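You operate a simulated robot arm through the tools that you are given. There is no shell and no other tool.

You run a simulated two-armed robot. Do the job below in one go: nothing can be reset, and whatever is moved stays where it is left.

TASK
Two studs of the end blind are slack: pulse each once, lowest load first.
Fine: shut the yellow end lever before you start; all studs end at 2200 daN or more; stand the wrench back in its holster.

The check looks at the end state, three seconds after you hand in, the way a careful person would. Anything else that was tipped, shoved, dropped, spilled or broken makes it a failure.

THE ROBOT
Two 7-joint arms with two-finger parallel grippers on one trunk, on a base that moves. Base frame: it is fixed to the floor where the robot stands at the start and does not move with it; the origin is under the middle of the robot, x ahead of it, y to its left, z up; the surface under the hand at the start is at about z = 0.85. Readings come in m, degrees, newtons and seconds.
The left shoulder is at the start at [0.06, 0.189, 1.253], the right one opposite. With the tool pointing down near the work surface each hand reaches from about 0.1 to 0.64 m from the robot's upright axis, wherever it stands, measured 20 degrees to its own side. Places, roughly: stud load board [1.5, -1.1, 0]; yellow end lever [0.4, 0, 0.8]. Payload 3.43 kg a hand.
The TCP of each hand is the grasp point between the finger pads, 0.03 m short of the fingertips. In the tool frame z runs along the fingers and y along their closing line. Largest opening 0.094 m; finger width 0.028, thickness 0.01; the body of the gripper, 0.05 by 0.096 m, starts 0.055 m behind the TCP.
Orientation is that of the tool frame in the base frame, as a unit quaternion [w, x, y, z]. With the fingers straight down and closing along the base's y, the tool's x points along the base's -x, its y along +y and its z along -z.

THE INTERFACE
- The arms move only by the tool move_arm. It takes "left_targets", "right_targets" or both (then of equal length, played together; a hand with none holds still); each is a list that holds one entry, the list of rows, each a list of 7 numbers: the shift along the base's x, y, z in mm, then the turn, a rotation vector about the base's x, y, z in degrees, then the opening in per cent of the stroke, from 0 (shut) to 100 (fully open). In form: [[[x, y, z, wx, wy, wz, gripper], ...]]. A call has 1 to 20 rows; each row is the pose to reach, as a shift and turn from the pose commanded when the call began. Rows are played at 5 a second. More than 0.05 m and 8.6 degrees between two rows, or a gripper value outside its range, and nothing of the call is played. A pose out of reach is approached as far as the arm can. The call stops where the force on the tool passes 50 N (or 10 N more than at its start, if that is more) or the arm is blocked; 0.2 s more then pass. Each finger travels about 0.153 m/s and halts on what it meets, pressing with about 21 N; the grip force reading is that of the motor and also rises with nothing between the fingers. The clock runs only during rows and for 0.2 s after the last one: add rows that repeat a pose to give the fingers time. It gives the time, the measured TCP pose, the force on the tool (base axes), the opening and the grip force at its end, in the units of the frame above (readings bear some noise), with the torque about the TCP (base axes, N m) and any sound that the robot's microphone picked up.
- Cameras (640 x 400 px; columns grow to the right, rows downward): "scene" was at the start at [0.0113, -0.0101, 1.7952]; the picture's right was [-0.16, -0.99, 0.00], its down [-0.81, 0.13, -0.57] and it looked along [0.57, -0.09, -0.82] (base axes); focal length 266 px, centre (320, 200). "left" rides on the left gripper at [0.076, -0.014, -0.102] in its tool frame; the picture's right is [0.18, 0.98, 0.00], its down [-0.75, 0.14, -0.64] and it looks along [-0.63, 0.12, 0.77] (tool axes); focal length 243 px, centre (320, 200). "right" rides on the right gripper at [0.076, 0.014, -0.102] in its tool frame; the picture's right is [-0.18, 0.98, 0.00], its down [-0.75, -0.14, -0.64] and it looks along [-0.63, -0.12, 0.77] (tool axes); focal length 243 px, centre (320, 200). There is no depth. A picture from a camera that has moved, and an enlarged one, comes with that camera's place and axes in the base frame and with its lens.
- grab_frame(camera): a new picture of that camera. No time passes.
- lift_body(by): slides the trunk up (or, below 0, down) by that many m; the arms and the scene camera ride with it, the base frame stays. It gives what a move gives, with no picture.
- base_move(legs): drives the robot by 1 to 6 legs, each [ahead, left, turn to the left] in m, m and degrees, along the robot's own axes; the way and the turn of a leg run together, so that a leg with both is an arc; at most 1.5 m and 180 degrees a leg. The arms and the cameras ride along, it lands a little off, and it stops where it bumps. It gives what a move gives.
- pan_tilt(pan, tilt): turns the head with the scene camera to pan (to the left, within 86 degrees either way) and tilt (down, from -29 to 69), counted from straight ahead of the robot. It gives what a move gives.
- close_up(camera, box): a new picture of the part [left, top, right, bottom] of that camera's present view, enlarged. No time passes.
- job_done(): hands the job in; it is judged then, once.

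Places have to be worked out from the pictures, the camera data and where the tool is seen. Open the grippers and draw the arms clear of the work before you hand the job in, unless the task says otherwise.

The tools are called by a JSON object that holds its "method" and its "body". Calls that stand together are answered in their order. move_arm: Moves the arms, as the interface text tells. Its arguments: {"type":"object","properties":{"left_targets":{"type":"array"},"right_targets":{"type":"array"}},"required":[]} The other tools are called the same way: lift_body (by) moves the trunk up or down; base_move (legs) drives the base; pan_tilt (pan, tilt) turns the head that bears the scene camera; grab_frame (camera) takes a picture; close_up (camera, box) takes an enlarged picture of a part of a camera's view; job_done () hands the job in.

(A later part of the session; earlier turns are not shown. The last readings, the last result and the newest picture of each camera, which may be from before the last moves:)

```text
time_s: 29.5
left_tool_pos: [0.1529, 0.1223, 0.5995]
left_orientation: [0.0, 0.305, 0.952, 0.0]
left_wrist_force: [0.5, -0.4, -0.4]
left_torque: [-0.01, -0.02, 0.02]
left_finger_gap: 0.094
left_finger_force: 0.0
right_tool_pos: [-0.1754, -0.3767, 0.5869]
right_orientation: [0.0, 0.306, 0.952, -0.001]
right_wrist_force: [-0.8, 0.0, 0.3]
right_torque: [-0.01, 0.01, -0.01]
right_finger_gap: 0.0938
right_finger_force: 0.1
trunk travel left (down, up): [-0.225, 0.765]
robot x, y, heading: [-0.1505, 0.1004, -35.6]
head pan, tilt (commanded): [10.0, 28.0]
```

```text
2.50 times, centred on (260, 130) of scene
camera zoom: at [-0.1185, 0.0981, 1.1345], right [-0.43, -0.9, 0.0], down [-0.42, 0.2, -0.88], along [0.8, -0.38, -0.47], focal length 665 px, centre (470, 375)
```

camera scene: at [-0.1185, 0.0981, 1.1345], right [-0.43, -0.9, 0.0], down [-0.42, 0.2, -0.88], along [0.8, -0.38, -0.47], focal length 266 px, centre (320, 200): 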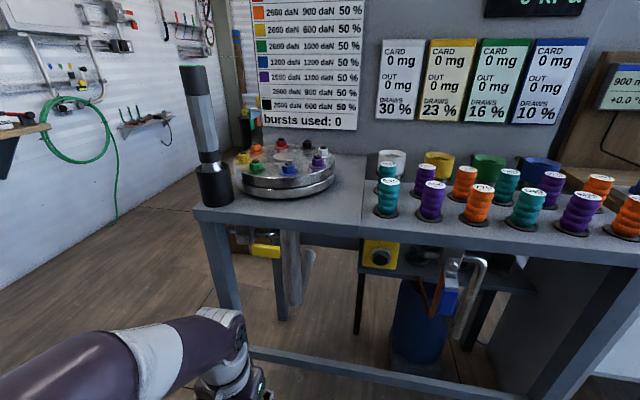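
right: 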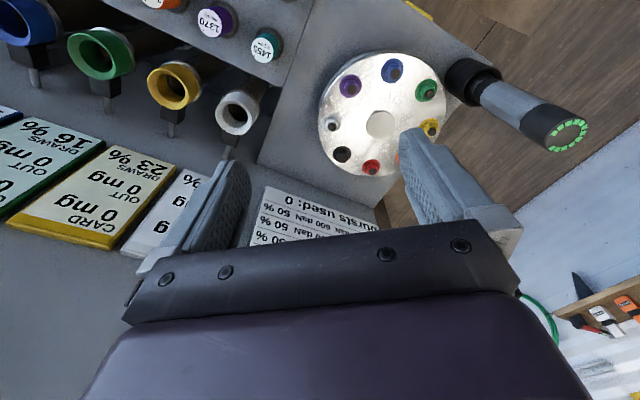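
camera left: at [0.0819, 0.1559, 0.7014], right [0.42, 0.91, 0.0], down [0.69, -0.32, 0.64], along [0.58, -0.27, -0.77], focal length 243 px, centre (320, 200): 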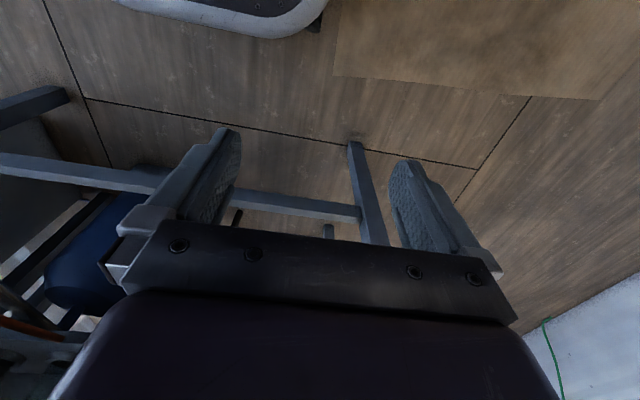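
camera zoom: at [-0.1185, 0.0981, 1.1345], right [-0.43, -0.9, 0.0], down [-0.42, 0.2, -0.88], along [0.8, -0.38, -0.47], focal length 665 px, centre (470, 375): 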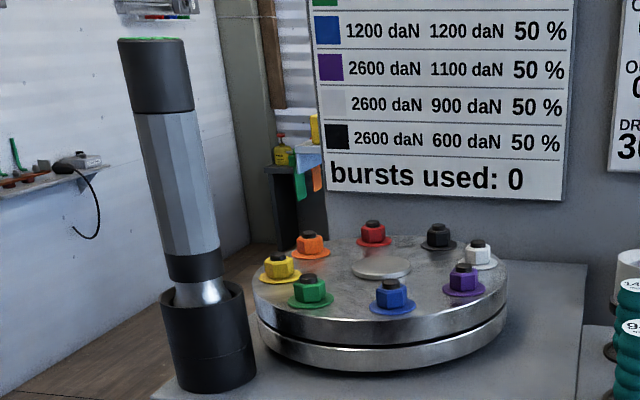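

The yellow lever lies parallel to its pipe (open). The blue one next door hangs down across its pipe (shut), so the yellow one must turn 90° clockwise to point down. The stem is at about [0.394, 0.049, 0.779] and the handle tip at about [0.325, -0.016, 0.772]. I back up a bit more and raise the trunk to give the left arm room for a forward-pointing hand.

{"method": "base_move", "body": {"legs": [[-0.12, 0, 0]]}}

{"method": "lift_body", "body": {"by": 0.4}}

```text
time_s: 30.7
left_tool_pos: [0.0542, 0.1938, 0.5982]
left_orientation: [0.0, 0.306, 0.952, 0.0]
left_wrist_force: [0.1, -0.1, 0.1]
left_torque: [0.0, -0.01, 0.01]
left_finger_gap: 0.0937
left_finger_force: 0.1
right_tool_pos: [-0.2755, -0.3067, 0.5877]
right_orientation: [0.0, 0.306, 0.952, 0.0]
right_wrist_force: [-0.8, 0.9, 0.7]
right_torque: [-0.03, -0.01, -0.04]
right_finger_gap: 0.0939
right_finger_force: 0.0
trunk travel left (down, up): [-0.225, 0.765]
robot x, y, heading: [-0.2495, 0.1721, -35.4]
head pan, tilt (commanded): [10.0, 28.0]
```

```text
time_s: 34.5
left_tool_pos: [0.0538, 0.1932, 0.9994]
left_orientation: [0.0, 0.305, 0.952, 0.0]
left_wrist_force: [0.4, 0.1, -0.3]
left_torque: [0.02, -0.02, -0.04]
left_finger_gap: 0.0939
left_finger_force: 0.0
right_tool_pos: [-0.2743, -0.3065, 0.9872]
right_orientation: [0.001, 0.306, 0.952, 0.0]
right_wrist_force: [-0.4, 0.3, 0.3]
right_torque: [0.02, 0.03, -0.03]
right_finger_gap: 0.094
right_finger_force: 0.0
trunk travel left (down, up): [-0.625, 0.365]
robot x, y, heading: [-0.2523, 0.1712, -35.7]
head pan, tilt (commanded): [10.0, 28.0]
```

I rotate the left hand to point forward (toward the table) while advancing it well short of the table edge, closing the fingers.

{"method": "move_arm", "body": {"left_targets": [[[14.8, -10.6, 0, -4.76, -6.65, 0, 60], [29.6, -21.2, 0, -9.52, -13.3, 0, 30], [44.4, -31.8, 0, -14.28, -19.94, 0, 0], [59.2, -42.4, 0, -19.04, -26.59, 0, 0], [74, -53, 0, -23.8, -33.24, 0, 0], [88.8, -63.6, 0, -28.55, -39.89, 0, 0], [103.6, -74.2, 0, -33.31, -46.54, 0, 0], [118.4, -84.8, 0, -38.07, -53.18, 0, 0], [133.2, -95.4, 0, -42.83, -59.83, 0, 0], [148, -106, 0, -47.59, -66.48, 0, 0], [162.5, -116.6, 0, -52.35, -73.13, 0, 0], [162.5, -116.6, 0, -52.35, -73.13, 0, 0]]]}}

{"method": "grab_frame", "body": {"camera": "scene"}}

{"method": "grab_frame", "body": {"camera": "left"}}

```text
time_s: 37.1
left_tool_pos: [0.2163, 0.0777, 0.9976]
left_orientation: [0.673, 0.216, 0.673, -0.216]
left_wrist_force: [-0.1, 0.0, 0.6]
left_torque: [0.01, -0.01, 0.04]
left_finger_gap: 0.0
left_finger_force: 21.1
left hand out of reach, approached as far as the arm can: row 1, 2, 3, 4, 5, 6, 7
right_tool_pos: [-0.2748, -0.3071, 0.9887]
right_orientation: [0.001, 0.306, 0.952, -0.001]
right_wrist_force: [-0.3, -0.2, -1.4]
right_torque: [0.02, 0.01, -0.01]
right_finger_gap: 0.0939
right_finger_force: 0.1
trunk travel left (down, up): [-0.625, 0.365]
robot x, y, heading: [-0.2518, 0.1719, -35.6]
head pan, tilt (commanded): [10.0, 28.0]
```

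```text
taken
camera scene: at [-0.2177, 0.1691, 1.5346], right [-0.43, -0.9, 0.0], down [-0.42, 0.2, -0.88], along [0.8, -0.38, -0.47], focal length 266 px, centre (320, 200)
```

scene: 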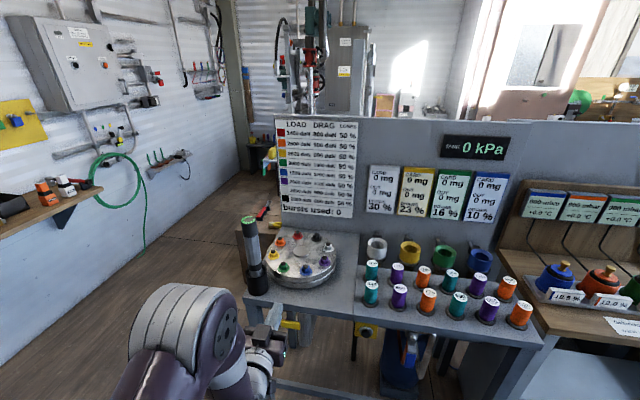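

```text
taken
camera left: at [0.1235, 0.1263, 0.9223], right [0.57, 0.8, -0.18], down [-0.44, 0.49, 0.75], along [0.69, -0.35, 0.63], focal length 243 px, centre (320, 200)
```

left: 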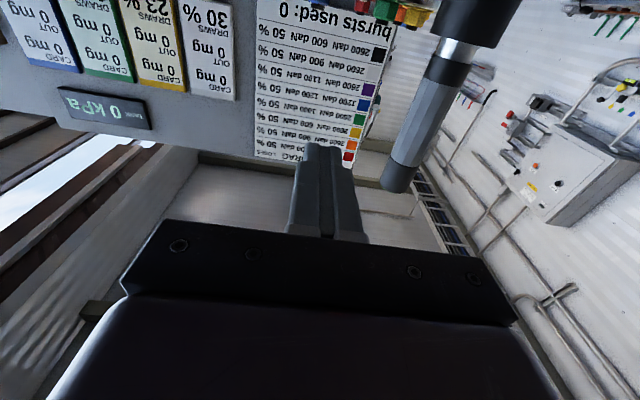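

The hand now points at the table with fingers shut. I lower it to just in front of and above the lever handle (z about 0.81), still short of the table edge.

{"method": "move_arm", "body": {"left_targets": [[[10.4, -5.9, -37.5, 0, 0, 0, 0], [20.7, -11.9, -75, 0, 0, 0, 0], [31.1, -17.8, -112.6, 0, 0, 0, 0], [41.4, -23.8, -150, 0, 0, 0, 0], [51.8, -29.7, -187.6, 0, 0, 0, 0]]]}}

{"method": "pan_tilt", "body": {"pan": 15, "tilt": 50}}

{"method": "grab_frame", "body": {"camera": "scene"}}

{"method": "grab_frame", "body": {"camera": "left"}}

```text
time_s: 38.3
left_tool_pos: [0.2693, 0.0465, 0.8098]
left_orientation: [0.672, 0.217, 0.674, -0.217]
left_wrist_force: [0.4, -0.2, 0.5]
left_torque: [-0.02, -0.01, 0.01]
left_finger_gap: 0.0
left_finger_force: 20.4
right_tool_pos: [-0.2741, -0.3066, 0.987]
right_orientation: [0.0, 0.306, 0.952, 0.0]
right_wrist_force: [0.8, 0.5, 0.3]
right_torque: [0.0, 0.02, 0.02]
right_finger_gap: 0.0938
right_finger_force: 0.0
trunk travel left (down, up): [-0.625, 0.365]
robot x, y, heading: [-0.2512, 0.1704, -35.5]
head pan, tilt (commanded): [10.0, 28.0]
```

```text
time_s: 39.2
left_tool_pos: [0.2671, 0.0473, 0.8117]
left_orientation: [0.673, 0.216, 0.674, -0.215]
left_wrist_force: [0.8, 0.3, 0.3]
left_torque: [-0.03, 0.01, 0.0]
left_finger_gap: 0.0
left_finger_force: 21.6
right_tool_pos: [-0.2746, -0.3062, 0.9887]
right_orientation: [0.0, 0.306, 0.952, 0.0]
right_wrist_force: [0.7, -0.5, 0.4]
right_torque: [-0.02, 0.0, 0.0]
right_finger_gap: 0.0942
right_finger_force: 0.0
trunk travel left (down, up): [-0.625, 0.365]
robot x, y, heading: [-0.2539, 0.1721, -35.6]
head pan, tilt (commanded): [15.0, 50.0]
```

```text
taken
camera scene: at [-0.227, 0.1809, 1.5019], right [-0.35, -0.94, 0.0], down [-0.72, 0.27, -0.64], along [0.6, -0.23, -0.77], focal length 266 px, centre (320, 200)
```

scene: 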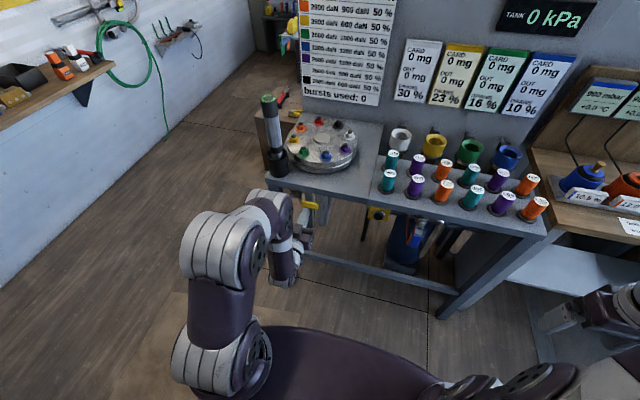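

```text
taken
camera left: at [0.1764, 0.0955, 0.7349], right [0.57, 0.8, -0.18], down [-0.44, 0.49, 0.75], along [0.69, -0.35, 0.63], focal length 243 px, centre (320, 200)
```

left: 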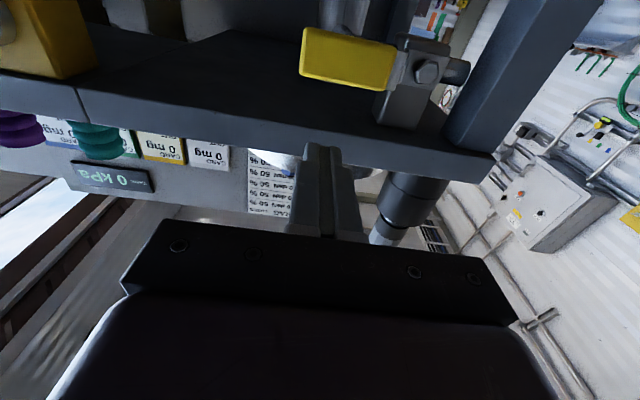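

The left camera shows the handle just below and ahead of the fingertips. I advance 60 mm so that the tips are above the handle, just short of the table's front face.

{"method": "move_arm", "body": {"left_targets": [[[16.3, -11.6, 0, 0, 0, 0, 0], [32.5, -23.3, 0, 0, 0, 0, 0], [47, -33.7, 0, 0, 0, 0, 0]]]}}

{"method": "grab_frame", "body": {"camera": "left"}}

{"method": "close_up", "body": {"camera": "scene", "box": [260, 170, 360, 240]}}

```text
time_s: 40.0
left_tool_pos: [0.3152, 0.014, 0.8122]
left_orientation: [0.673, 0.216, 0.674, -0.216]
left_wrist_force: [1.2, -0.3, -0.9]
left_torque: [-0.02, -0.02, -0.03]
left_finger_gap: 0.0002
left_finger_force: 20.4
right_tool_pos: [-0.275, -0.3071, 0.988]
right_orientation: [0.0, 0.306, 0.952, 0.0]
right_wrist_force: [-0.1, 0.3, -0.7]
right_torque: [0.04, -0.01, 0.0]
right_finger_gap: 0.0942
right_finger_force: 0.1
trunk travel left (down, up): [-0.625, 0.365]
robot x, y, heading: [-0.2493, 0.172, -35.7]
head pan, tilt (commanded): [15.0, 50.0]
```

```text
taken
camera left: at [0.2237, 0.0626, 0.7356], right [0.57, 0.8, -0.18], down [-0.44, 0.49, 0.75], along [0.69, -0.35, 0.63], focal length 243 px, centre (320, 200)
```

left: 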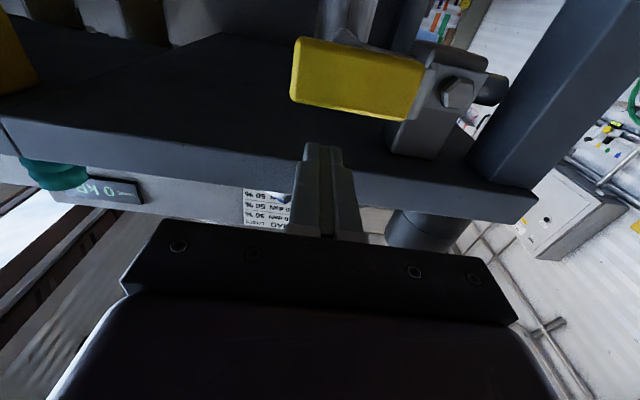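

```text
5.71 times, centred on (310, 205) of scene
camera zoom: at [-0.2268, 0.1808, 1.5018], right [-0.35, -0.94, 0.0], down [-0.72, 0.27, -0.64], along [0.6, -0.23, -0.77], focal length 1521 px, centre (377, 171)
```

zoom: 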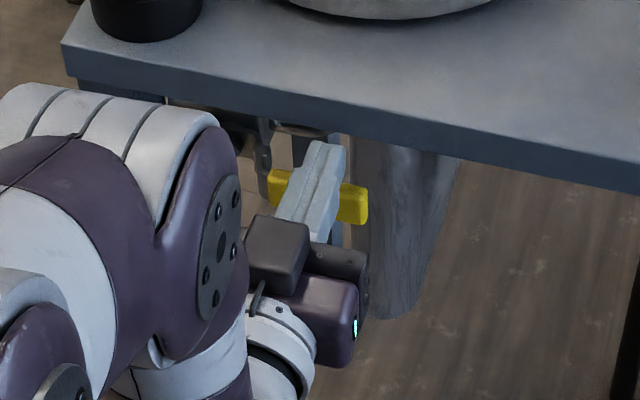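

The fingers are above the handle's outer part with the tips just short of the table edge. I lower slightly, ease forward, and push the handle down along its arc to about 45°, then check.

{"method": "move_arm", "body": {"left_targets": [[[0, 0, -10, 0, 0, 0, 0], [6.5, -4.7, -10, 0, 0, 0, 0], [5.5, -6.2, -18.6, 0, 0, 0, 0], [6.1, -8.6, -28.6, 0, 0, 0, 0], [9.1, -11.3, -38.7, 0, 0, 0, 0], [12.8, -13, -48.8, 0, 0, 0, 0], [14.3, -10.9, -59, 0, 0, 0, 0], [16.5, -7.8, -68.8, 0, 0, 0, 0]]]}}

{"method": "grab_frame", "body": {"camera": "left"}}

{"method": "close_up", "body": {"camera": "scene", "box": [260, 170, 360, 240]}}

```text
time_s: 41.8
left_tool_pos: [0.3313, 0.0058, 0.7433]
left_orientation: [0.673, 0.216, 0.674, -0.216]
left_wrist_force: [0.7, -2.1, 0.5]
left_torque: [-0.04, -0.04, -0.08]
left_finger_gap: 0.0
left_finger_force: 21.6
right_tool_pos: [-0.2749, -0.3059, 0.989]
right_orientation: [-0.001, 0.306, 0.952, 0.0]
right_wrist_force: [-0.3, -0.1, -0.1]
right_torque: [0.02, -0.03, -0.02]
right_finger_gap: 0.0943
right_finger_force: 0.1
trunk travel left (down, up): [-0.625, 0.365]
robot x, y, heading: [-0.2498, 0.1702, -35.7]
head pan, tilt (commanded): [15.0, 50.0]
```

```text
taken
camera left: at [0.2398, 0.0545, 0.6665], right [0.57, 0.8, -0.18], down [-0.44, 0.49, 0.75], along [0.69, -0.35, 0.63], focal length 243 px, centre (320, 200)
```

left: 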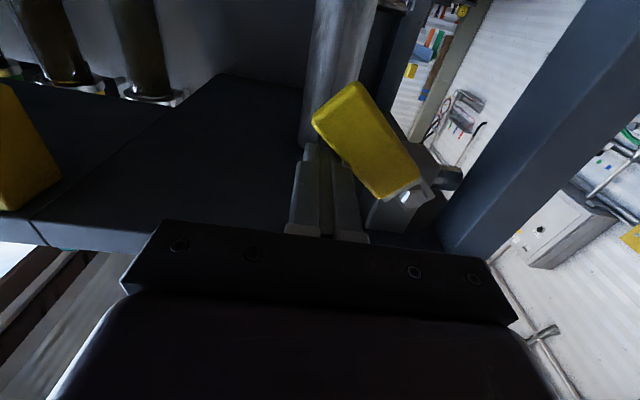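

```text
5.71 times, centred on (310, 205) of scene
camera zoom: at [-0.2271, 0.1811, 1.5018], right [-0.35, -0.94, 0.0], down [-0.72, 0.27, -0.64], along [0.6, -0.23, -0.77], focal length 1521 px, centre (377, 171)
```

zoom: 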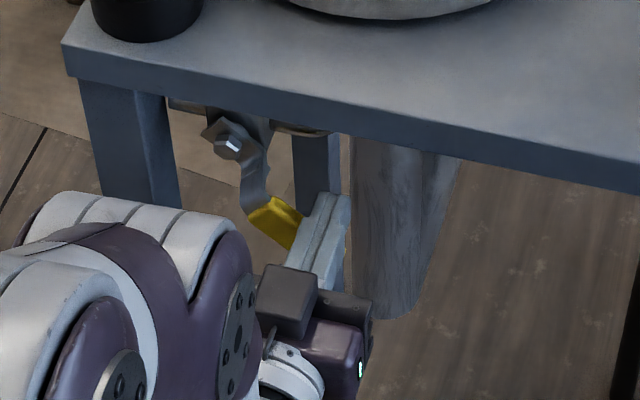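

The lever turns easily and is at about 45°. I continue along the arc toward straight down.

{"method": "move_arm", "body": {"left_targets": [[[3, 4.2, -9.2, 0, 0, 0, 0], [6.7, 9.3, -17.6, 0, 0, 0, 0], [11, 15.3, -24.9, 0, 0, 0, 0], [15.9, 22.2, -31.2, 0, 0, 0, 0], [21.3, 29.7, -36.4, 0, 0, 0, 0], [27.1, 37.8, -40.2, 0, 0, 0, 0]]]}}

{"method": "grab_frame", "body": {"camera": "left"}}

{"method": "close_up", "body": {"camera": "scene", "box": [260, 170, 360, 240]}}

```text
time_s: 43.2
left_tool_pos: [0.358, 0.0444, 0.7014]
left_orientation: [0.672, 0.216, 0.675, -0.215]
left_wrist_force: [1.2, -2.5, 0.2]
left_torque: [-0.02, -0.02, -0.04]
left_finger_gap: 0.0
left_finger_force: 21.2
right_tool_pos: [-0.2741, -0.3057, 0.9872]
right_orientation: [-0.001, 0.306, 0.952, 0.001]
right_wrist_force: [0.3, -0.8, -0.3]
right_torque: [0.01, -0.02, -0.02]
right_finger_gap: 0.0939
right_finger_force: 0.1
trunk travel left (down, up): [-0.625, 0.365]
robot x, y, heading: [-0.249, 0.1747, -35.5]
head pan, tilt (commanded): [15.0, 50.0]
```

```text
taken
camera left: at [0.2664, 0.0925, 0.6249], right [0.57, 0.8, -0.18], down [-0.44, 0.49, 0.75], along [0.69, -0.35, 0.63], focal length 243 px, centre (320, 200)
```

left: 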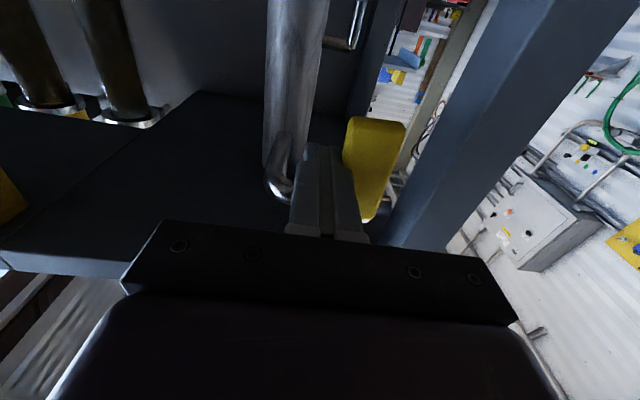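

```text
5.71 times, centred on (310, 205) of scene
camera zoom: at [-0.2271, 0.1809, 1.5018], right [-0.35, -0.94, 0.0], down [-0.72, 0.27, -0.64], along [0.6, -0.23, -0.77], focal length 1521 px, centre (377, 171)
```

zoom: 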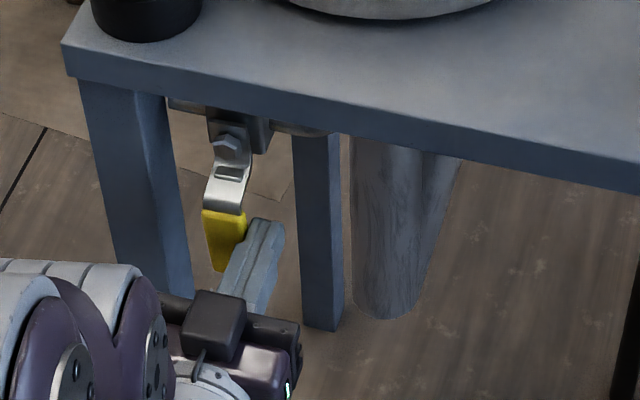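

The lever points nearly straight down. I press it a few millimetres further left until it meets its stop, watching the force.

{"method": "move_arm", "body": {"left_targets": [[[1.7, 2.4, 0, 0, 0, 0, 0], [3.5, 4.9, 0, 0, 0, 0, 0], [5.2, 7.3, 0, 0, 0, 0, 0]]]}}

{"method": "close_up", "body": {"camera": "scene", "box": [260, 170, 360, 240]}}

{"method": "grab_frame", "body": {"camera": "left"}}

```text
time_s: 44.0
left_tool_pos: [0.3603, 0.049, 0.7018]
left_orientation: [0.671, 0.22, 0.674, -0.218]
left_wrist_force: [-17.8, -18.4, -7.4]
left_torque: [0.26, -0.1, -0.43]
left_finger_gap: 0.0001
left_finger_force: 21.5
right_tool_pos: [-0.2753, -0.3093, 0.9866]
right_orientation: [0.0, 0.306, 0.952, 0.0]
right_wrist_force: [0.0, 0.5, 0.7]
right_torque: [-0.01, -0.01, -0.02]
right_finger_gap: 0.094
right_finger_force: 0.1
trunk travel left (down, up): [-0.625, 0.365]
robot x, y, heading: [-0.2502, 0.171, -35.6]
head pan, tilt (commanded): [15.0, 50.0]
```

```text
5.71 times, centred on (310, 205) of scene
camera zoom: at [-0.2288, 0.1779, 1.5018], right [-0.35, -0.94, 0.0], down [-0.72, 0.27, -0.64], along [0.6, -0.23, -0.77], focal length 1521 px, centre (377, 171)
```

zoom: 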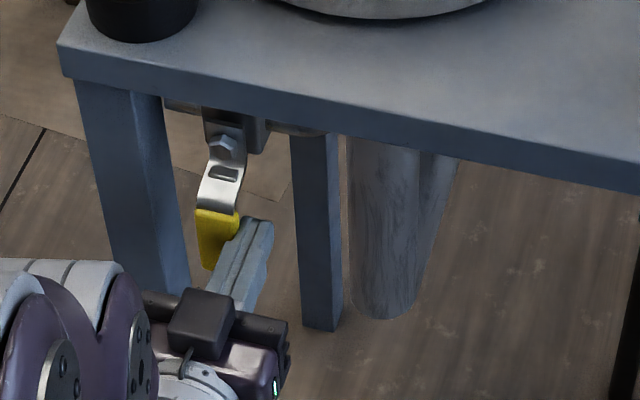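

```text
taken
camera left: at [0.2696, 0.0975, 0.6251], right [0.58, 0.8, -0.18], down [-0.43, 0.49, 0.76], along [0.69, -0.36, 0.63], focal length 243 px, centre (320, 200)
```

left: 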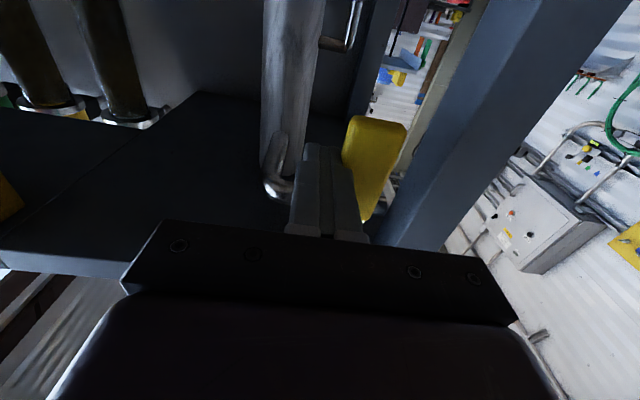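

The lever is against its stop (about 26 N) and perpendicular to the pipe. I withdraw the hand to the right, back, and up, then check the lever and board again.

{"method": "move_arm", "body": {"left_targets": [[[-8.7, -12.2, 0, 0, 0, 0, 0], [-41.2, 11.1, 0, 0, 0, 0, 0], [-73.7, 34.4, 0, 0, 0, 0, 0], [-106.2, 57.6, 0, 0, 0, 0, 0], [-114, 63, 45, 0, 0, 0, 0], [-122, 69, 90, 0, 0, 0, 0], [-122, 69, 135, 0, 0, 0, 0], [-122, 69, 180, 0, 0, 0, 0], [-122, 69, 225, 0, 0, 0, 0], [-122, 69, 270, 0, 0, 0, 0], [-122, 69, 300, 0, 0, 0, 0]]]}}

{"method": "pan_tilt", "body": {"pan": 12, "tilt": 38}}

{"method": "grab_frame", "body": {"camera": "scene"}}

```text
time_s: 46.4
left_tool_pos: [0.2402, 0.1202, 1.003]
left_orientation: [0.672, 0.216, 0.674, -0.216]
left_wrist_force: [-0.4, 0.4, 0.2]
left_torque: [0.01, 0.01, 0.0]
left_finger_gap: 0.0
left_finger_force: 20.5
right_tool_pos: [-0.2756, -0.3067, 0.9889]
right_orientation: [0.0, 0.306, 0.952, 0.0]
right_wrist_force: [-0.6, 0.0, -0.5]
right_torque: [0.0, -0.03, 0.02]
right_finger_gap: 0.0939
right_finger_force: 0.0
trunk travel left (down, up): [-0.625, 0.365]
robot x, y, heading: [-0.2518, 0.1732, -35.4]
head pan, tilt (commanded): [15.0, 50.0]
```

```text
time_s: 47.1
left_tool_pos: [0.2412, 0.1199, 1.0021]
left_orientation: [0.673, 0.217, 0.673, -0.217]
left_wrist_force: [0.0, -0.2, -0.5]
left_torque: [0.02, 0.0, -0.01]
left_finger_gap: 0.0001
left_finger_force: 20.7
right_tool_pos: [-0.2755, -0.3066, 0.9872]
right_orientation: [0.0, 0.305, 0.952, 0.0]
right_wrist_force: [0.1, 0.5, -0.1]
right_torque: [-0.04, 0.0, 0.04]
right_finger_gap: 0.094
right_finger_force: 0.0
trunk travel left (down, up): [-0.625, 0.365]
robot x, y, heading: [-0.2489, 0.1715, -35.6]
head pan, tilt (commanded): [12.0, 38.0]
```

```text
taken
camera scene: at [-0.2201, 0.1736, 1.5189], right [-0.4, -0.92, 0.0], down [-0.56, 0.25, -0.79], along [0.72, -0.31, -0.62], focal length 266 px, centre (320, 200)
```

scene: 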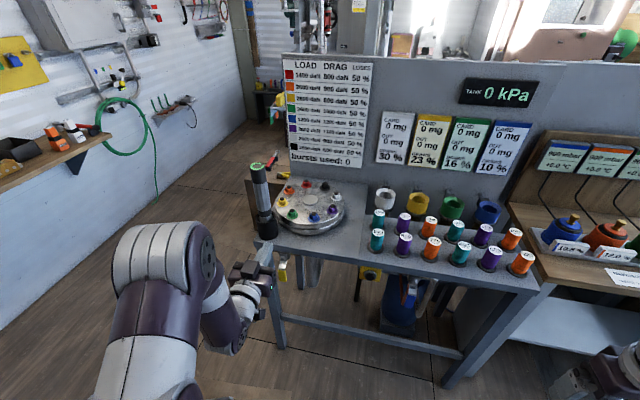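

{"method": "close_up", "body": {"camera": "scene", "box": [275, 50, 385, 170]}}

{"method": "close_up", "body": {"camera": "scene", "box": [230, 150, 370, 260]}}

{"method": "close_up", "body": {"camera": "scene", "box": [255, 235, 335, 305]}}

{"method": "grab_frame", "body": {"camera": "left"}}

```text
3.33 times, centred on (330, 110) of scene
camera zoom: at [-0.2201, 0.1736, 1.5189], right [-0.4, -0.92, 0.0], down [-0.56, 0.25, -0.79], along [0.72, -0.31, -0.62], focal length 887 px, centre (287, 500)
```

zoom: 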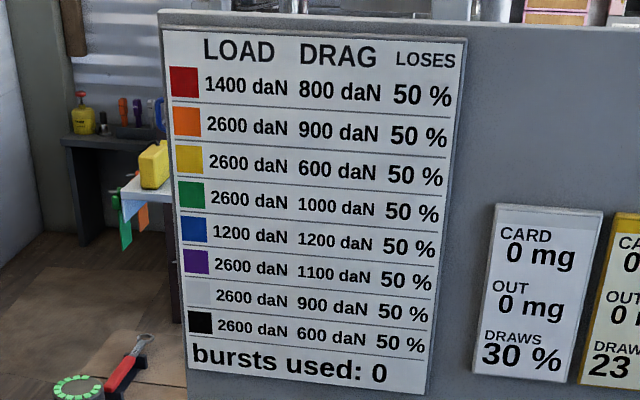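

```text
3.64 times, centred on (300, 205) of scene
camera zoom: at [-0.2201, 0.1736, 1.5189], right [-0.4, -0.92, 0.0], down [-0.56, 0.25, -0.79], along [0.72, -0.31, -0.62], focal length 968 px, centre (393, 182)
```

zoom: 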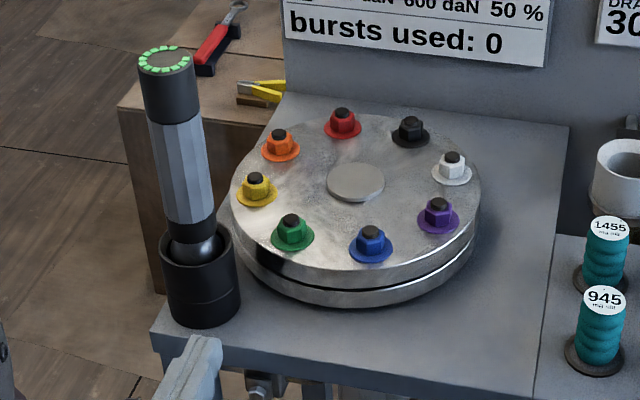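

```text
5.71 times, centred on (295, 270) of scene
camera zoom: at [-0.2201, 0.1736, 1.5189], right [-0.4, -0.92, 0.0], down [-0.56, 0.25, -0.79], along [0.72, -0.31, -0.62], focal length 1521 px, centre (463, -200)
```

zoom: 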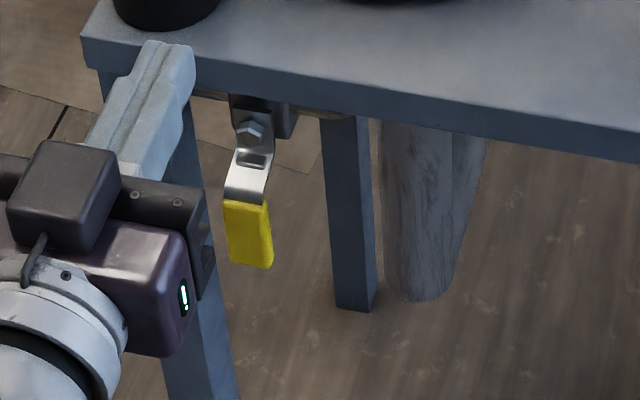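

```text
taken
camera left: at [0.1494, 0.1691, 0.9265], right [0.57, 0.8, -0.18], down [-0.44, 0.49, 0.75], along [0.69, -0.35, 0.63], focal length 243 px, centre (320, 200)
```

left: 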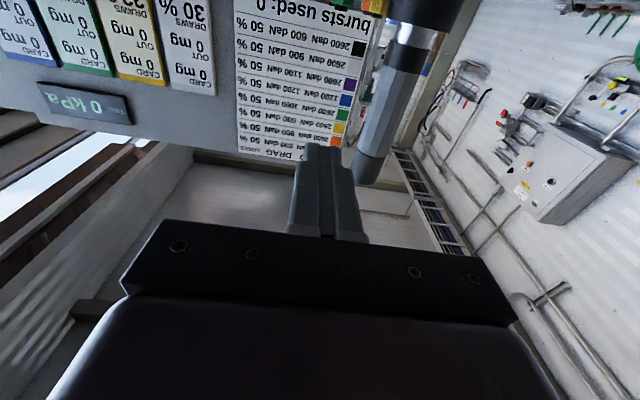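

The lever is shut. Now a close look at the wrench top ring to understand its indicator.

{"method": "close_up", "body": {"camera": "scene", "box": [246, 155, 276, 175]}}

{"method": "close_up", "body": {"camera": "scene", "box": [240, 155, 300, 245]}}

```text
16.00 times, centred on (261, 165) of scene
camera zoom: at [-0.2201, 0.1736, 1.5189], right [-0.4, -0.92, 0.0], down [-0.56, 0.25, -0.79], along [0.72, -0.31, -0.62], focal length 4258 px, centre (1264, 760)
```

zoom: 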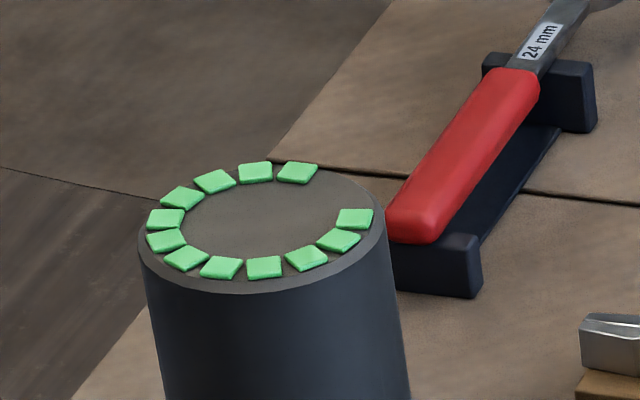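

```text
4.44 times, centred on (270, 200) of scene
camera zoom: at [-0.2201, 0.1736, 1.5189], right [-0.4, -0.92, 0.0], down [-0.56, 0.25, -0.79], along [0.72, -0.31, -0.62], focal length 1183 px, centre (542, 200)
```

zoom: 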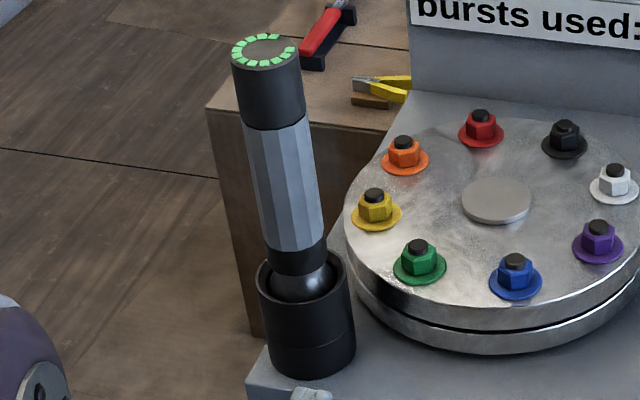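

The lever is confirmed pointing down (shut), the board is unchanged with bursts at 0. From several views I place the wrench axis at about [0.464, 0.076] (top z ≈ 1.12), the blue stud at [0.425, -0.080] and the red stud at [0.615, -0.125], tips z ≈ 0.915. I raise the trunk 0.2 m and drive 0.12 m forward to get into reach.

{"method": "lift_body", "body": {"by": 0.2}}

{"method": "base_move", "body": {"legs": [[0.12, 0, 0]]}}

{"method": "grab_frame", "body": {"camera": "scene"}}

```text
time_s: 49.3
left_tool_pos: [0.2407, 0.1214, 1.2028]
left_orientation: [0.673, 0.216, 0.674, -0.216]
left_wrist_force: [-0.8, -0.5, -0.2]
left_torque: [0.02, -0.02, 0.04]
left_finger_gap: 0.0
left_finger_force: 21.1
right_tool_pos: [-0.2751, -0.3065, 1.188]
right_orientation: [0.0, 0.305, 0.952, 0.001]
right_wrist_force: [0.1, -0.6, -0.6]
right_torque: [-0.03, -0.03, -0.03]
right_finger_gap: 0.0939
right_finger_force: 0.0
trunk travel left (down, up): [-0.825, 0.165]
robot x, y, heading: [-0.2483, 0.1728, -35.6]
head pan, tilt (commanded): [12.0, 38.0]
```

```text
time_s: 50.5
left_tool_pos: [0.3372, 0.05, 1.2032]
left_orientation: [0.673, 0.216, 0.673, -0.216]
left_wrist_force: [0.1, -0.3, 0.0]
left_torque: [-0.03, -0.01, 0.0]
left_finger_gap: 0.0001
left_finger_force: 20.9
right_tool_pos: [-0.1777, -0.375, 1.1872]
right_orientation: [0.0, 0.306, 0.952, -0.001]
right_wrist_force: [-0.7, 0.5, 0.0]
right_torque: [-0.01, -0.06, 0.01]
right_finger_gap: 0.0942
right_finger_force: 0.1
trunk travel left (down, up): [-0.825, 0.165]
robot x, y, heading: [-0.1531, 0.1066, -35.7]
head pan, tilt (commanded): [12.0, 38.0]
```

```text
taken
camera scene: at [-0.1237, 0.1045, 1.719], right [-0.4, -0.92, 0.0], down [-0.56, 0.25, -0.79], along [0.72, -0.32, -0.61], focal length 266 px, centre (320, 200)
```

scene: 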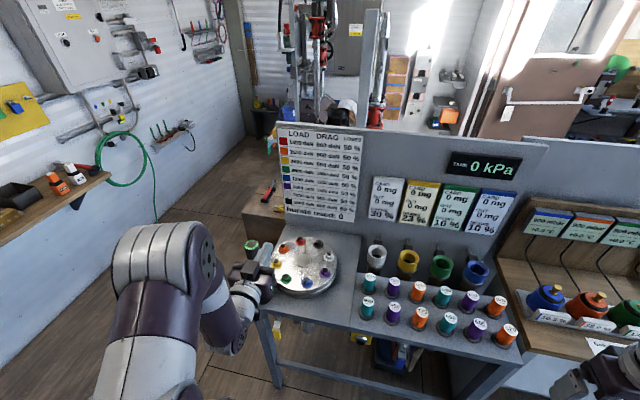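

I move the left hand sideways in front of the wrench with fingers opening, staying about 4 cm short of it, then lower to grip height (z ≈ 1.03).

{"method": "move_arm", "body": {"left_targets": [[[16.9, 26.4, 0, 0, 0, 0, 40], [33.7, 52.9, 0, 0, 0, 0, 80], [50.6, 79.3, 0, 0, 0, 0, 100], [50.6, 79.3, -45, 0, 0, 0, 100], [50.6, 79.3, -90, 0, 0, 0, 100], [50.6, 79.3, -135, 0, 0, 0, 100], [50.6, 79.3, -173, 0, 0, 0, 100]]]}}

{"method": "grab_frame", "body": {"camera": "left"}}

{"method": "pan_tilt", "body": {"pan": 18, "tilt": 50}}

{"method": "close_up", "body": {"camera": "scene", "box": [220, 120, 380, 230]}}

```text
time_s: 52.1
left_tool_pos: [0.3889, 0.1308, 1.0294]
left_orientation: [0.672, 0.216, 0.674, -0.216]
left_wrist_force: [0.3, 0.0, -1.1]
left_torque: [-0.03, -0.02, 0.01]
left_finger_gap: 0.0938
left_finger_force: 0.1
right_tool_pos: [-0.1764, -0.3764, 1.1881]
right_orientation: [0.001, 0.306, 0.952, -0.001]
right_wrist_force: [0.5, -0.4, -0.3]
right_torque: [0.02, -0.02, -0.01]
right_finger_gap: 0.0942
right_finger_force: 0.1
trunk travel left (down, up): [-0.825, 0.165]
robot x, y, heading: [-0.1553, 0.103, -35.6]
head pan, tilt (commanded): [12.0, 38.0]
```

```text
taken
camera left: at [0.2968, 0.1793, 0.9532], right [0.57, 0.8, -0.18], down [-0.44, 0.49, 0.75], along [0.69, -0.35, 0.63], focal length 243 px, centre (320, 200)
```

left: 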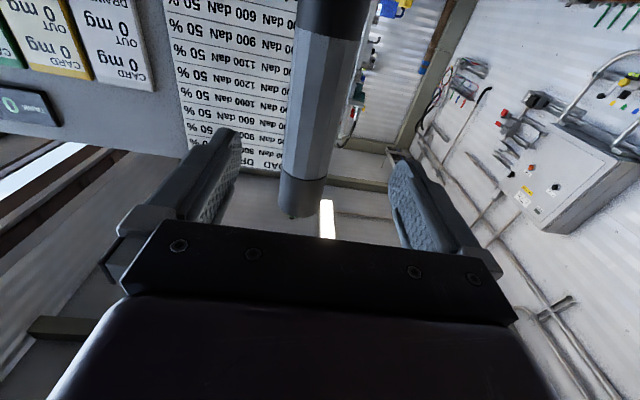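

```text
time_s: 52.9
left_tool_pos: [0.3872, 0.1302, 1.0309]
left_orientation: [0.672, 0.217, 0.674, -0.217]
left_wrist_force: [-0.3, 0.0, 0.2]
left_torque: [0.0, -0.02, 0.01]
left_finger_gap: 0.0941
left_finger_force: 0.1
right_tool_pos: [-0.1778, -0.3754, 1.1877]
right_orientation: [0.0, 0.305, 0.952, 0.0]
right_wrist_force: [0.1, 0.0, 0.0]
right_torque: [0.01, 0.0, 0.02]
right_finger_gap: 0.0939
right_finger_force: 0.1
trunk travel left (down, up): [-0.825, 0.165]
robot x, y, heading: [-0.1537, 0.1031, -35.7]
head pan, tilt (commanded): [18.0, 50.0]
```

```text
3.64 times, centred on (300, 175) of scene
camera zoom: at [-0.1286, 0.1149, 1.7019], right [-0.3, -0.95, 0.0], down [-0.73, 0.23, -0.64], along [0.61, -0.2, -0.77], focal length 968 px, centre (393, 291)
```

zoom: 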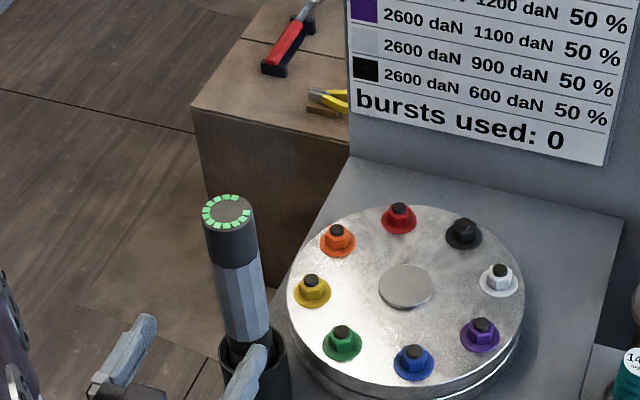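

The wrench is centred between the open fingers in the left view. I advance about 94 mm along the hand axis so that the grip is at the grasp point, without closing yet, and check.

{"method": "move_arm", "body": {"left_targets": [[[19, -13.6, 0, 0, 0, 0, 100], [38, -27.2, 0, 0, 0, 0, 100], [57.1, -40.8, 0, 0, 0, 0, 100], [76.1, -54.4, 0, 0, 0, 0, 100]]]}}

{"method": "grab_frame", "body": {"camera": "left"}}

{"method": "close_up", "body": {"camera": "scene", "box": [220, 150, 340, 240]}}

```text
time_s: 53.9
left_tool_pos: [0.4661, 0.076, 1.0294]
left_orientation: [0.673, 0.216, 0.674, -0.216]
left_wrist_force: [0.3, -0.3, -0.4]
left_torque: [0.0, -0.02, -0.01]
left_finger_gap: 0.094
left_finger_force: 0.1
right_tool_pos: [-0.1762, -0.3776, 1.1874]
right_orientation: [-0.001, 0.305, 0.952, 0.001]
right_wrist_force: [1.4, -0.3, -0.5]
right_torque: [-0.01, -0.02, -0.01]
right_finger_gap: 0.094
right_finger_force: 0.2
trunk travel left (down, up): [-0.825, 0.165]
robot x, y, heading: [-0.1543, 0.1027, -35.5]
head pan, tilt (commanded): [18.0, 50.0]
```

```text
taken
camera left: at [0.374, 0.1253, 0.9531], right [0.57, 0.8, -0.18], down [-0.44, 0.49, 0.75], along [0.69, -0.35, 0.63], focal length 243 px, centre (320, 200)
```

left: 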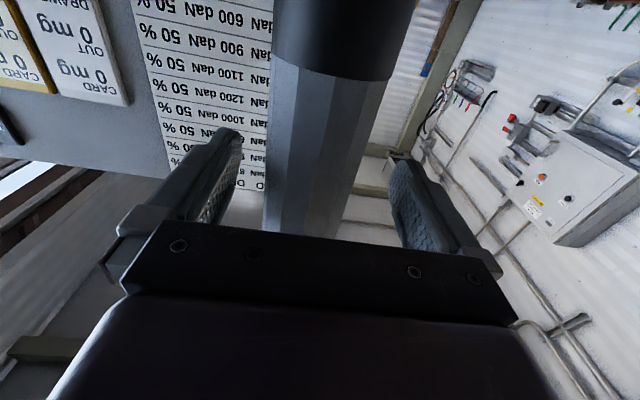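

```text
4.44 times, centred on (280, 195) of scene
camera zoom: at [-0.1274, 0.1141, 1.7018], right [-0.3, -0.95, 0.0], down [-0.73, 0.23, -0.64], along [0.61, -0.19, -0.77], focal length 1183 px, centre (498, 222)
```

zoom: 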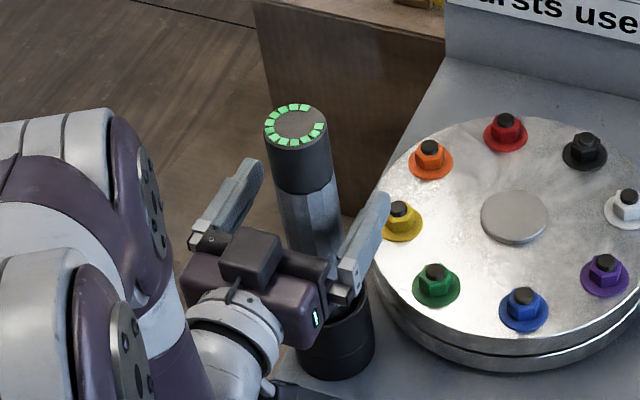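

The grip is between the fingers with the pads around its axis. I close gently.

{"method": "move_arm", "body": {"left_targets": [[[0, 0, 0, 0, 0, 0, 70], [0, 0, 0, 0, 0, 0, 58], [0, 0, 0, 0, 0, 0, 50], [0, 0, 0, 0, 0, 0, 42], [0, 0, 0, 0, 0, 0, 20], [0, 0, 0, 0, 0, 0, 0], [0, 0, 0, 0, 0, 0, 0]]]}}

{"method": "close_up", "body": {"camera": "scene", "box": [220, 150, 340, 240]}}

{"method": "grab_frame", "body": {"camera": "left"}}

```text
time_s: 55.5
left_tool_pos: [0.465, 0.077, 1.0298]
left_orientation: [0.672, 0.217, 0.674, -0.216]
left_wrist_force: [-0.9, -4.1, 1.1]
left_torque: [-0.31, 0.06, -0.02]
left_finger_gap: 0.047
left_finger_force: 21.1
right_tool_pos: [-0.178, -0.377, 1.186]
right_orientation: [0.0, 0.306, 0.952, 0.0]
right_wrist_force: [-0.3, 0.0, 0.4]
right_torque: [0.01, 0.0, -0.01]
right_finger_gap: 0.0942
right_finger_force: 0.1
trunk travel left (down, up): [-0.825, 0.165]
robot x, y, heading: [-0.1534, 0.0987, -35.4]
head pan, tilt (commanded): [18.0, 50.0]
```

```text
4.44 times, centred on (280, 195) of scene
camera zoom: at [-0.1288, 0.114, 1.7019], right [-0.3, -0.95, 0.0], down [-0.73, 0.23, -0.64], along [0.61, -0.19, -0.77], focal length 1183 px, centre (498, 222)
```

zoom: 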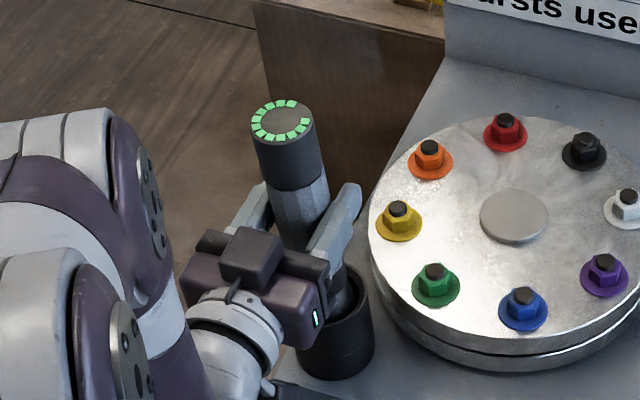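

```text
taken
camera left: at [0.3733, 0.1252, 0.9538], right [0.57, 0.8, -0.18], down [-0.44, 0.49, 0.75], along [0.69, -0.35, 0.63], focal length 243 px, centre (320, 200)
```

left: 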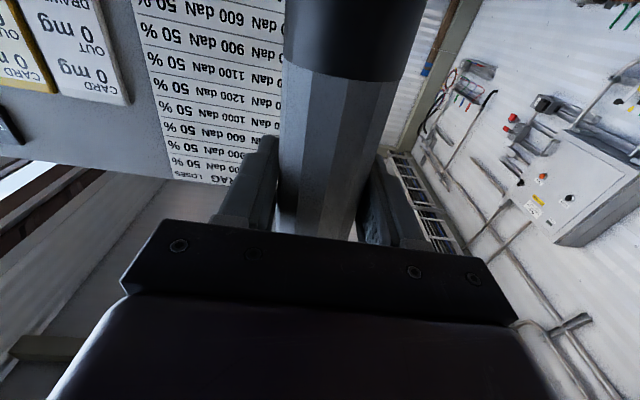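

The fingers closed on the grip (gap 47 mm), but the wrench top moved about 1 cm left, so it leans slightly. I zoom in to measure the lean.

{"method": "close_up", "body": {"camera": "scene", "box": [255, 165, 315, 240]}}

{"method": "grab_frame", "body": {"camera": "right"}}

```text
5.33 times, centred on (285, 202) of scene
camera zoom: at [-0.1288, 0.114, 1.7019], right [-0.3, -0.95, 0.0], down [-0.73, 0.23, -0.64], along [0.61, -0.19, -0.77], focal length 1419 px, centre (507, 187)
```

zoom: 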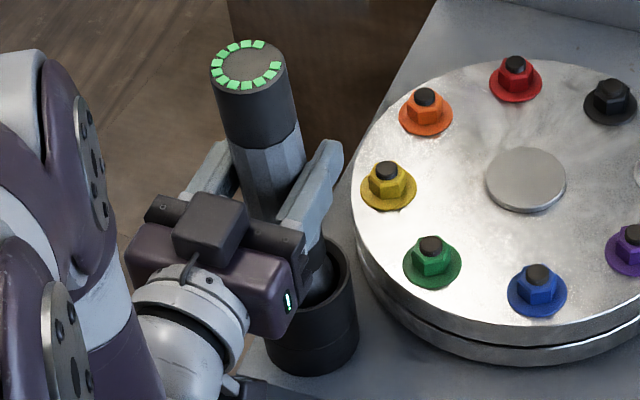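

```text
taken
camera right: at [-0.2321, -0.3212, 1.2894], right [0.72, 0.69, 0.0], down [0.53, -0.55, 0.64], along [0.44, -0.46, -0.77], focal length 243 px, centre (320, 200)
```

right: 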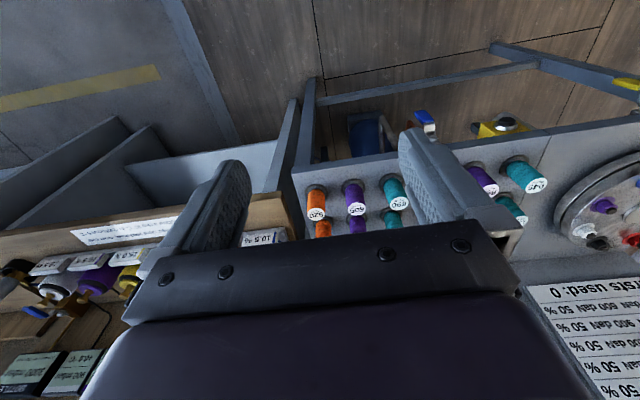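

The wrench leans about 3° left because the hand sits about 6 mm left of its original axis (side force about 4 N). I shift the hand 6 mm right to stand it upright again.

{"method": "move_arm", "body": {"left_targets": [[[-1.7, -2.4, 0, 0, 0, 0, 0], [-3.5, -4.9, 0, 0, 0, 0, 0], [-3.5, -4.9, 0, 0, 0, 0, 0]]]}}

{"method": "close_up", "body": {"camera": "scene", "box": [255, 165, 315, 240]}}

```text
time_s: 56.3
left_tool_pos: [0.4626, 0.0723, 1.029]
left_orientation: [0.672, 0.216, 0.674, -0.216]
left_wrist_force: [-0.7, 2.6, -0.1]
left_torque: [0.41, -0.1, 0.04]
left_finger_gap: 0.0465
left_finger_force: 21.2
right_tool_pos: [-0.1773, -0.3758, 1.1882]
right_orientation: [0.0, 0.306, 0.952, -0.001]
right_wrist_force: [-0.3, -0.1, 0.3]
right_torque: [0.0, -0.01, 0.0]
right_finger_gap: 0.0942
right_finger_force: 0.2
trunk travel left (down, up): [-0.825, 0.165]
robot x, y, heading: [-0.1542, 0.103, -35.4]
head pan, tilt (commanded): [18.0, 50.0]
```

```text
5.33 times, centred on (285, 202) of scene
camera zoom: at [-0.1275, 0.1155, 1.7017], right [-0.3, -0.95, 0.0], down [-0.73, 0.23, -0.64], along [0.61, -0.19, -0.77], focal length 1419 px, centre (507, 187)
```

zoom: 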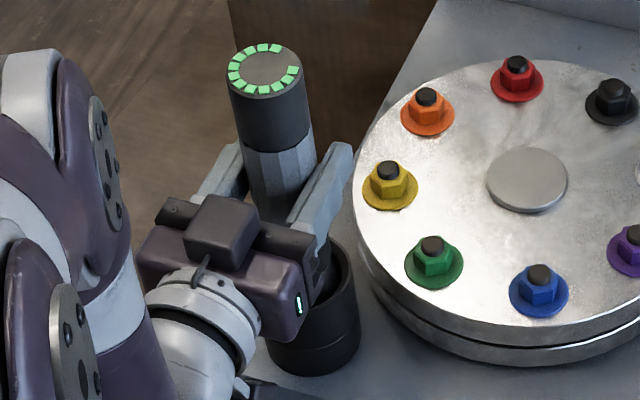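

It stands upright now. I lift the wrench straight up 90 mm out of the holster.

{"method": "move_arm", "body": {"left_targets": [[[0, 0, 10, 0, 0, 0, 0], [0, 0, 20, 0, 0, 0, 0], [0, 0, 30, 0, 0, 0, 0], [0, 0, 45, 0, 0, 0, 0], [0, 0, 60, 0, 0, 0, 0], [0, 0, 75, 0, 0, 0, 0], [0, 0, 90, 0, 0, 0, 0]]]}}

{"method": "grab_frame", "body": {"camera": "scene"}}

{"method": "close_up", "body": {"camera": "scene", "box": [240, 130, 360, 240]}}

```text
time_s: 57.9
left_tool_pos: [0.4613, 0.0699, 1.1196]
left_orientation: [0.672, 0.217, 0.674, -0.217]
left_wrist_force: [-0.1, 0.8, -11.8]
left_torque: [-0.04, -0.01, 0.01]
left_finger_gap: 0.0465
left_finger_force: 21.2
right_tool_pos: [-0.1768, -0.3769, 1.1873]
right_orientation: [0.001, 0.306, 0.952, 0.001]
right_wrist_force: [-0.5, -0.8, -0.2]
right_torque: [0.0, -0.03, 0.0]
right_finger_gap: 0.0942
right_finger_force: 0.0
trunk travel left (down, up): [-0.825, 0.165]
robot x, y, heading: [-0.1551, 0.1002, -35.6]
head pan, tilt (commanded): [18.0, 50.0]
```

```text
taken
camera scene: at [-0.1273, 0.1149, 1.7018], right [-0.3, -0.95, 0.0], down [-0.73, 0.23, -0.64], along [0.61, -0.19, -0.77], focal length 266 px, centre (320, 200)
```

scene: 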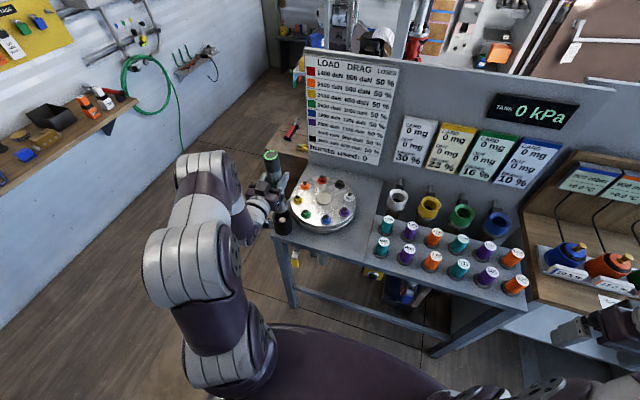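

```text
3.64 times, centred on (300, 185) of scene
camera zoom: at [-0.1273, 0.1149, 1.7018], right [-0.3, -0.95, 0.0], down [-0.73, 0.23, -0.64], along [0.61, -0.19, -0.77], focal length 968 px, centre (393, 254)
```

zoom: 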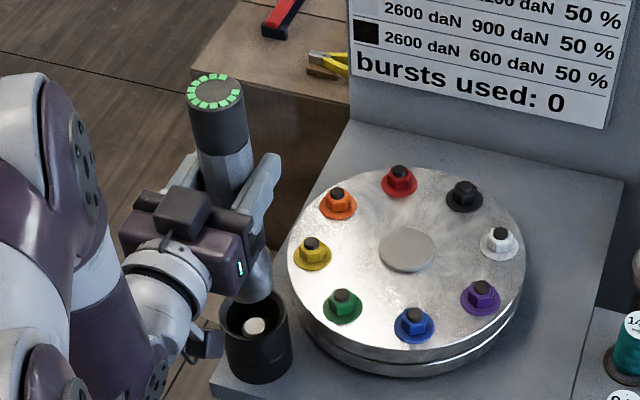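

The wrench (about 1.2 kg) is out and hangs vertical; the holster has a centring peg inside, noted for the return. I bring the right hand camera to a viewpoint at the front right of the flange, clear of the table, so I can judge socket-to-nut alignment from the side.

{"method": "move_arm", "body": {"right_targets": [[[31.7, 21.4, -10, 0, 0, 4, 100], [63.3, 42.8, -20, 0, 0, 8, 100], [95, 64.2, -30, 0, 0, 12, 100], [126.6, 85.6, -45, 0, 0, 16, 100], [158.3, 107, -65, 0, 0, 20, 100], [190, 128.3, -85, 0, 0, 24, 100], [221.6, 149.7, -105, 0, 0, 28, 100], [253.3, 171.1, -125, 0, 0, 32, 100], [284.9, 192.5, -147, 0, 0, 36, 100], [316.6, 213.9, -169, 0, 0, 40, 100]]]}}

{"method": "grab_frame", "body": {"camera": "right"}}

{"method": "grab_frame", "body": {"camera": "scene"}}

```text
time_s: 60.1
left_tool_pos: [0.4635, 0.0696, 1.1184]
left_orientation: [0.672, 0.217, 0.674, -0.218]
left_wrist_force: [0.2, 0.6, -11.7]
left_torque: [-0.01, -0.04, -0.01]
left_finger_gap: 0.0461
left_finger_force: 21.6
right_tool_pos: [0.1421, -0.1607, 1.017]
right_orientation: [0.0, -0.038, 0.999, 0.0]
right_wrist_force: [-0.2, -0.2, -0.1]
right_torque: [0.03, -0.01, 0.0]
right_finger_gap: 0.0941
right_finger_force: 0.0
trunk travel left (down, up): [-0.825, 0.165]
robot x, y, heading: [-0.1519, 0.1024, -35.5]
head pan, tilt (commanded): [18.0, 50.0]
```

```text
taken
camera right: at [0.0654, -0.1527, 1.119], right [0.11, 0.99, 0.0], down [0.76, -0.08, 0.64], along [0.64, -0.07, -0.77], focal length 243 px, centre (320, 200)
```

right: 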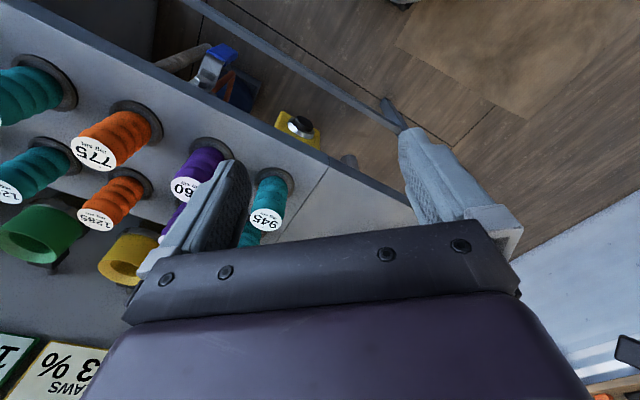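

```text
taken
camera scene: at [-0.1242, 0.1154, 1.7018], right [-0.3, -0.95, 0.0], down [-0.73, 0.23, -0.64], along [0.61, -0.2, -0.77], focal length 266 px, centre (320, 200)
```

scene: 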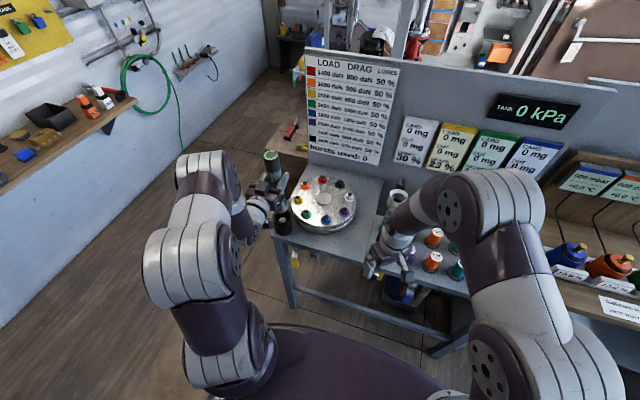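

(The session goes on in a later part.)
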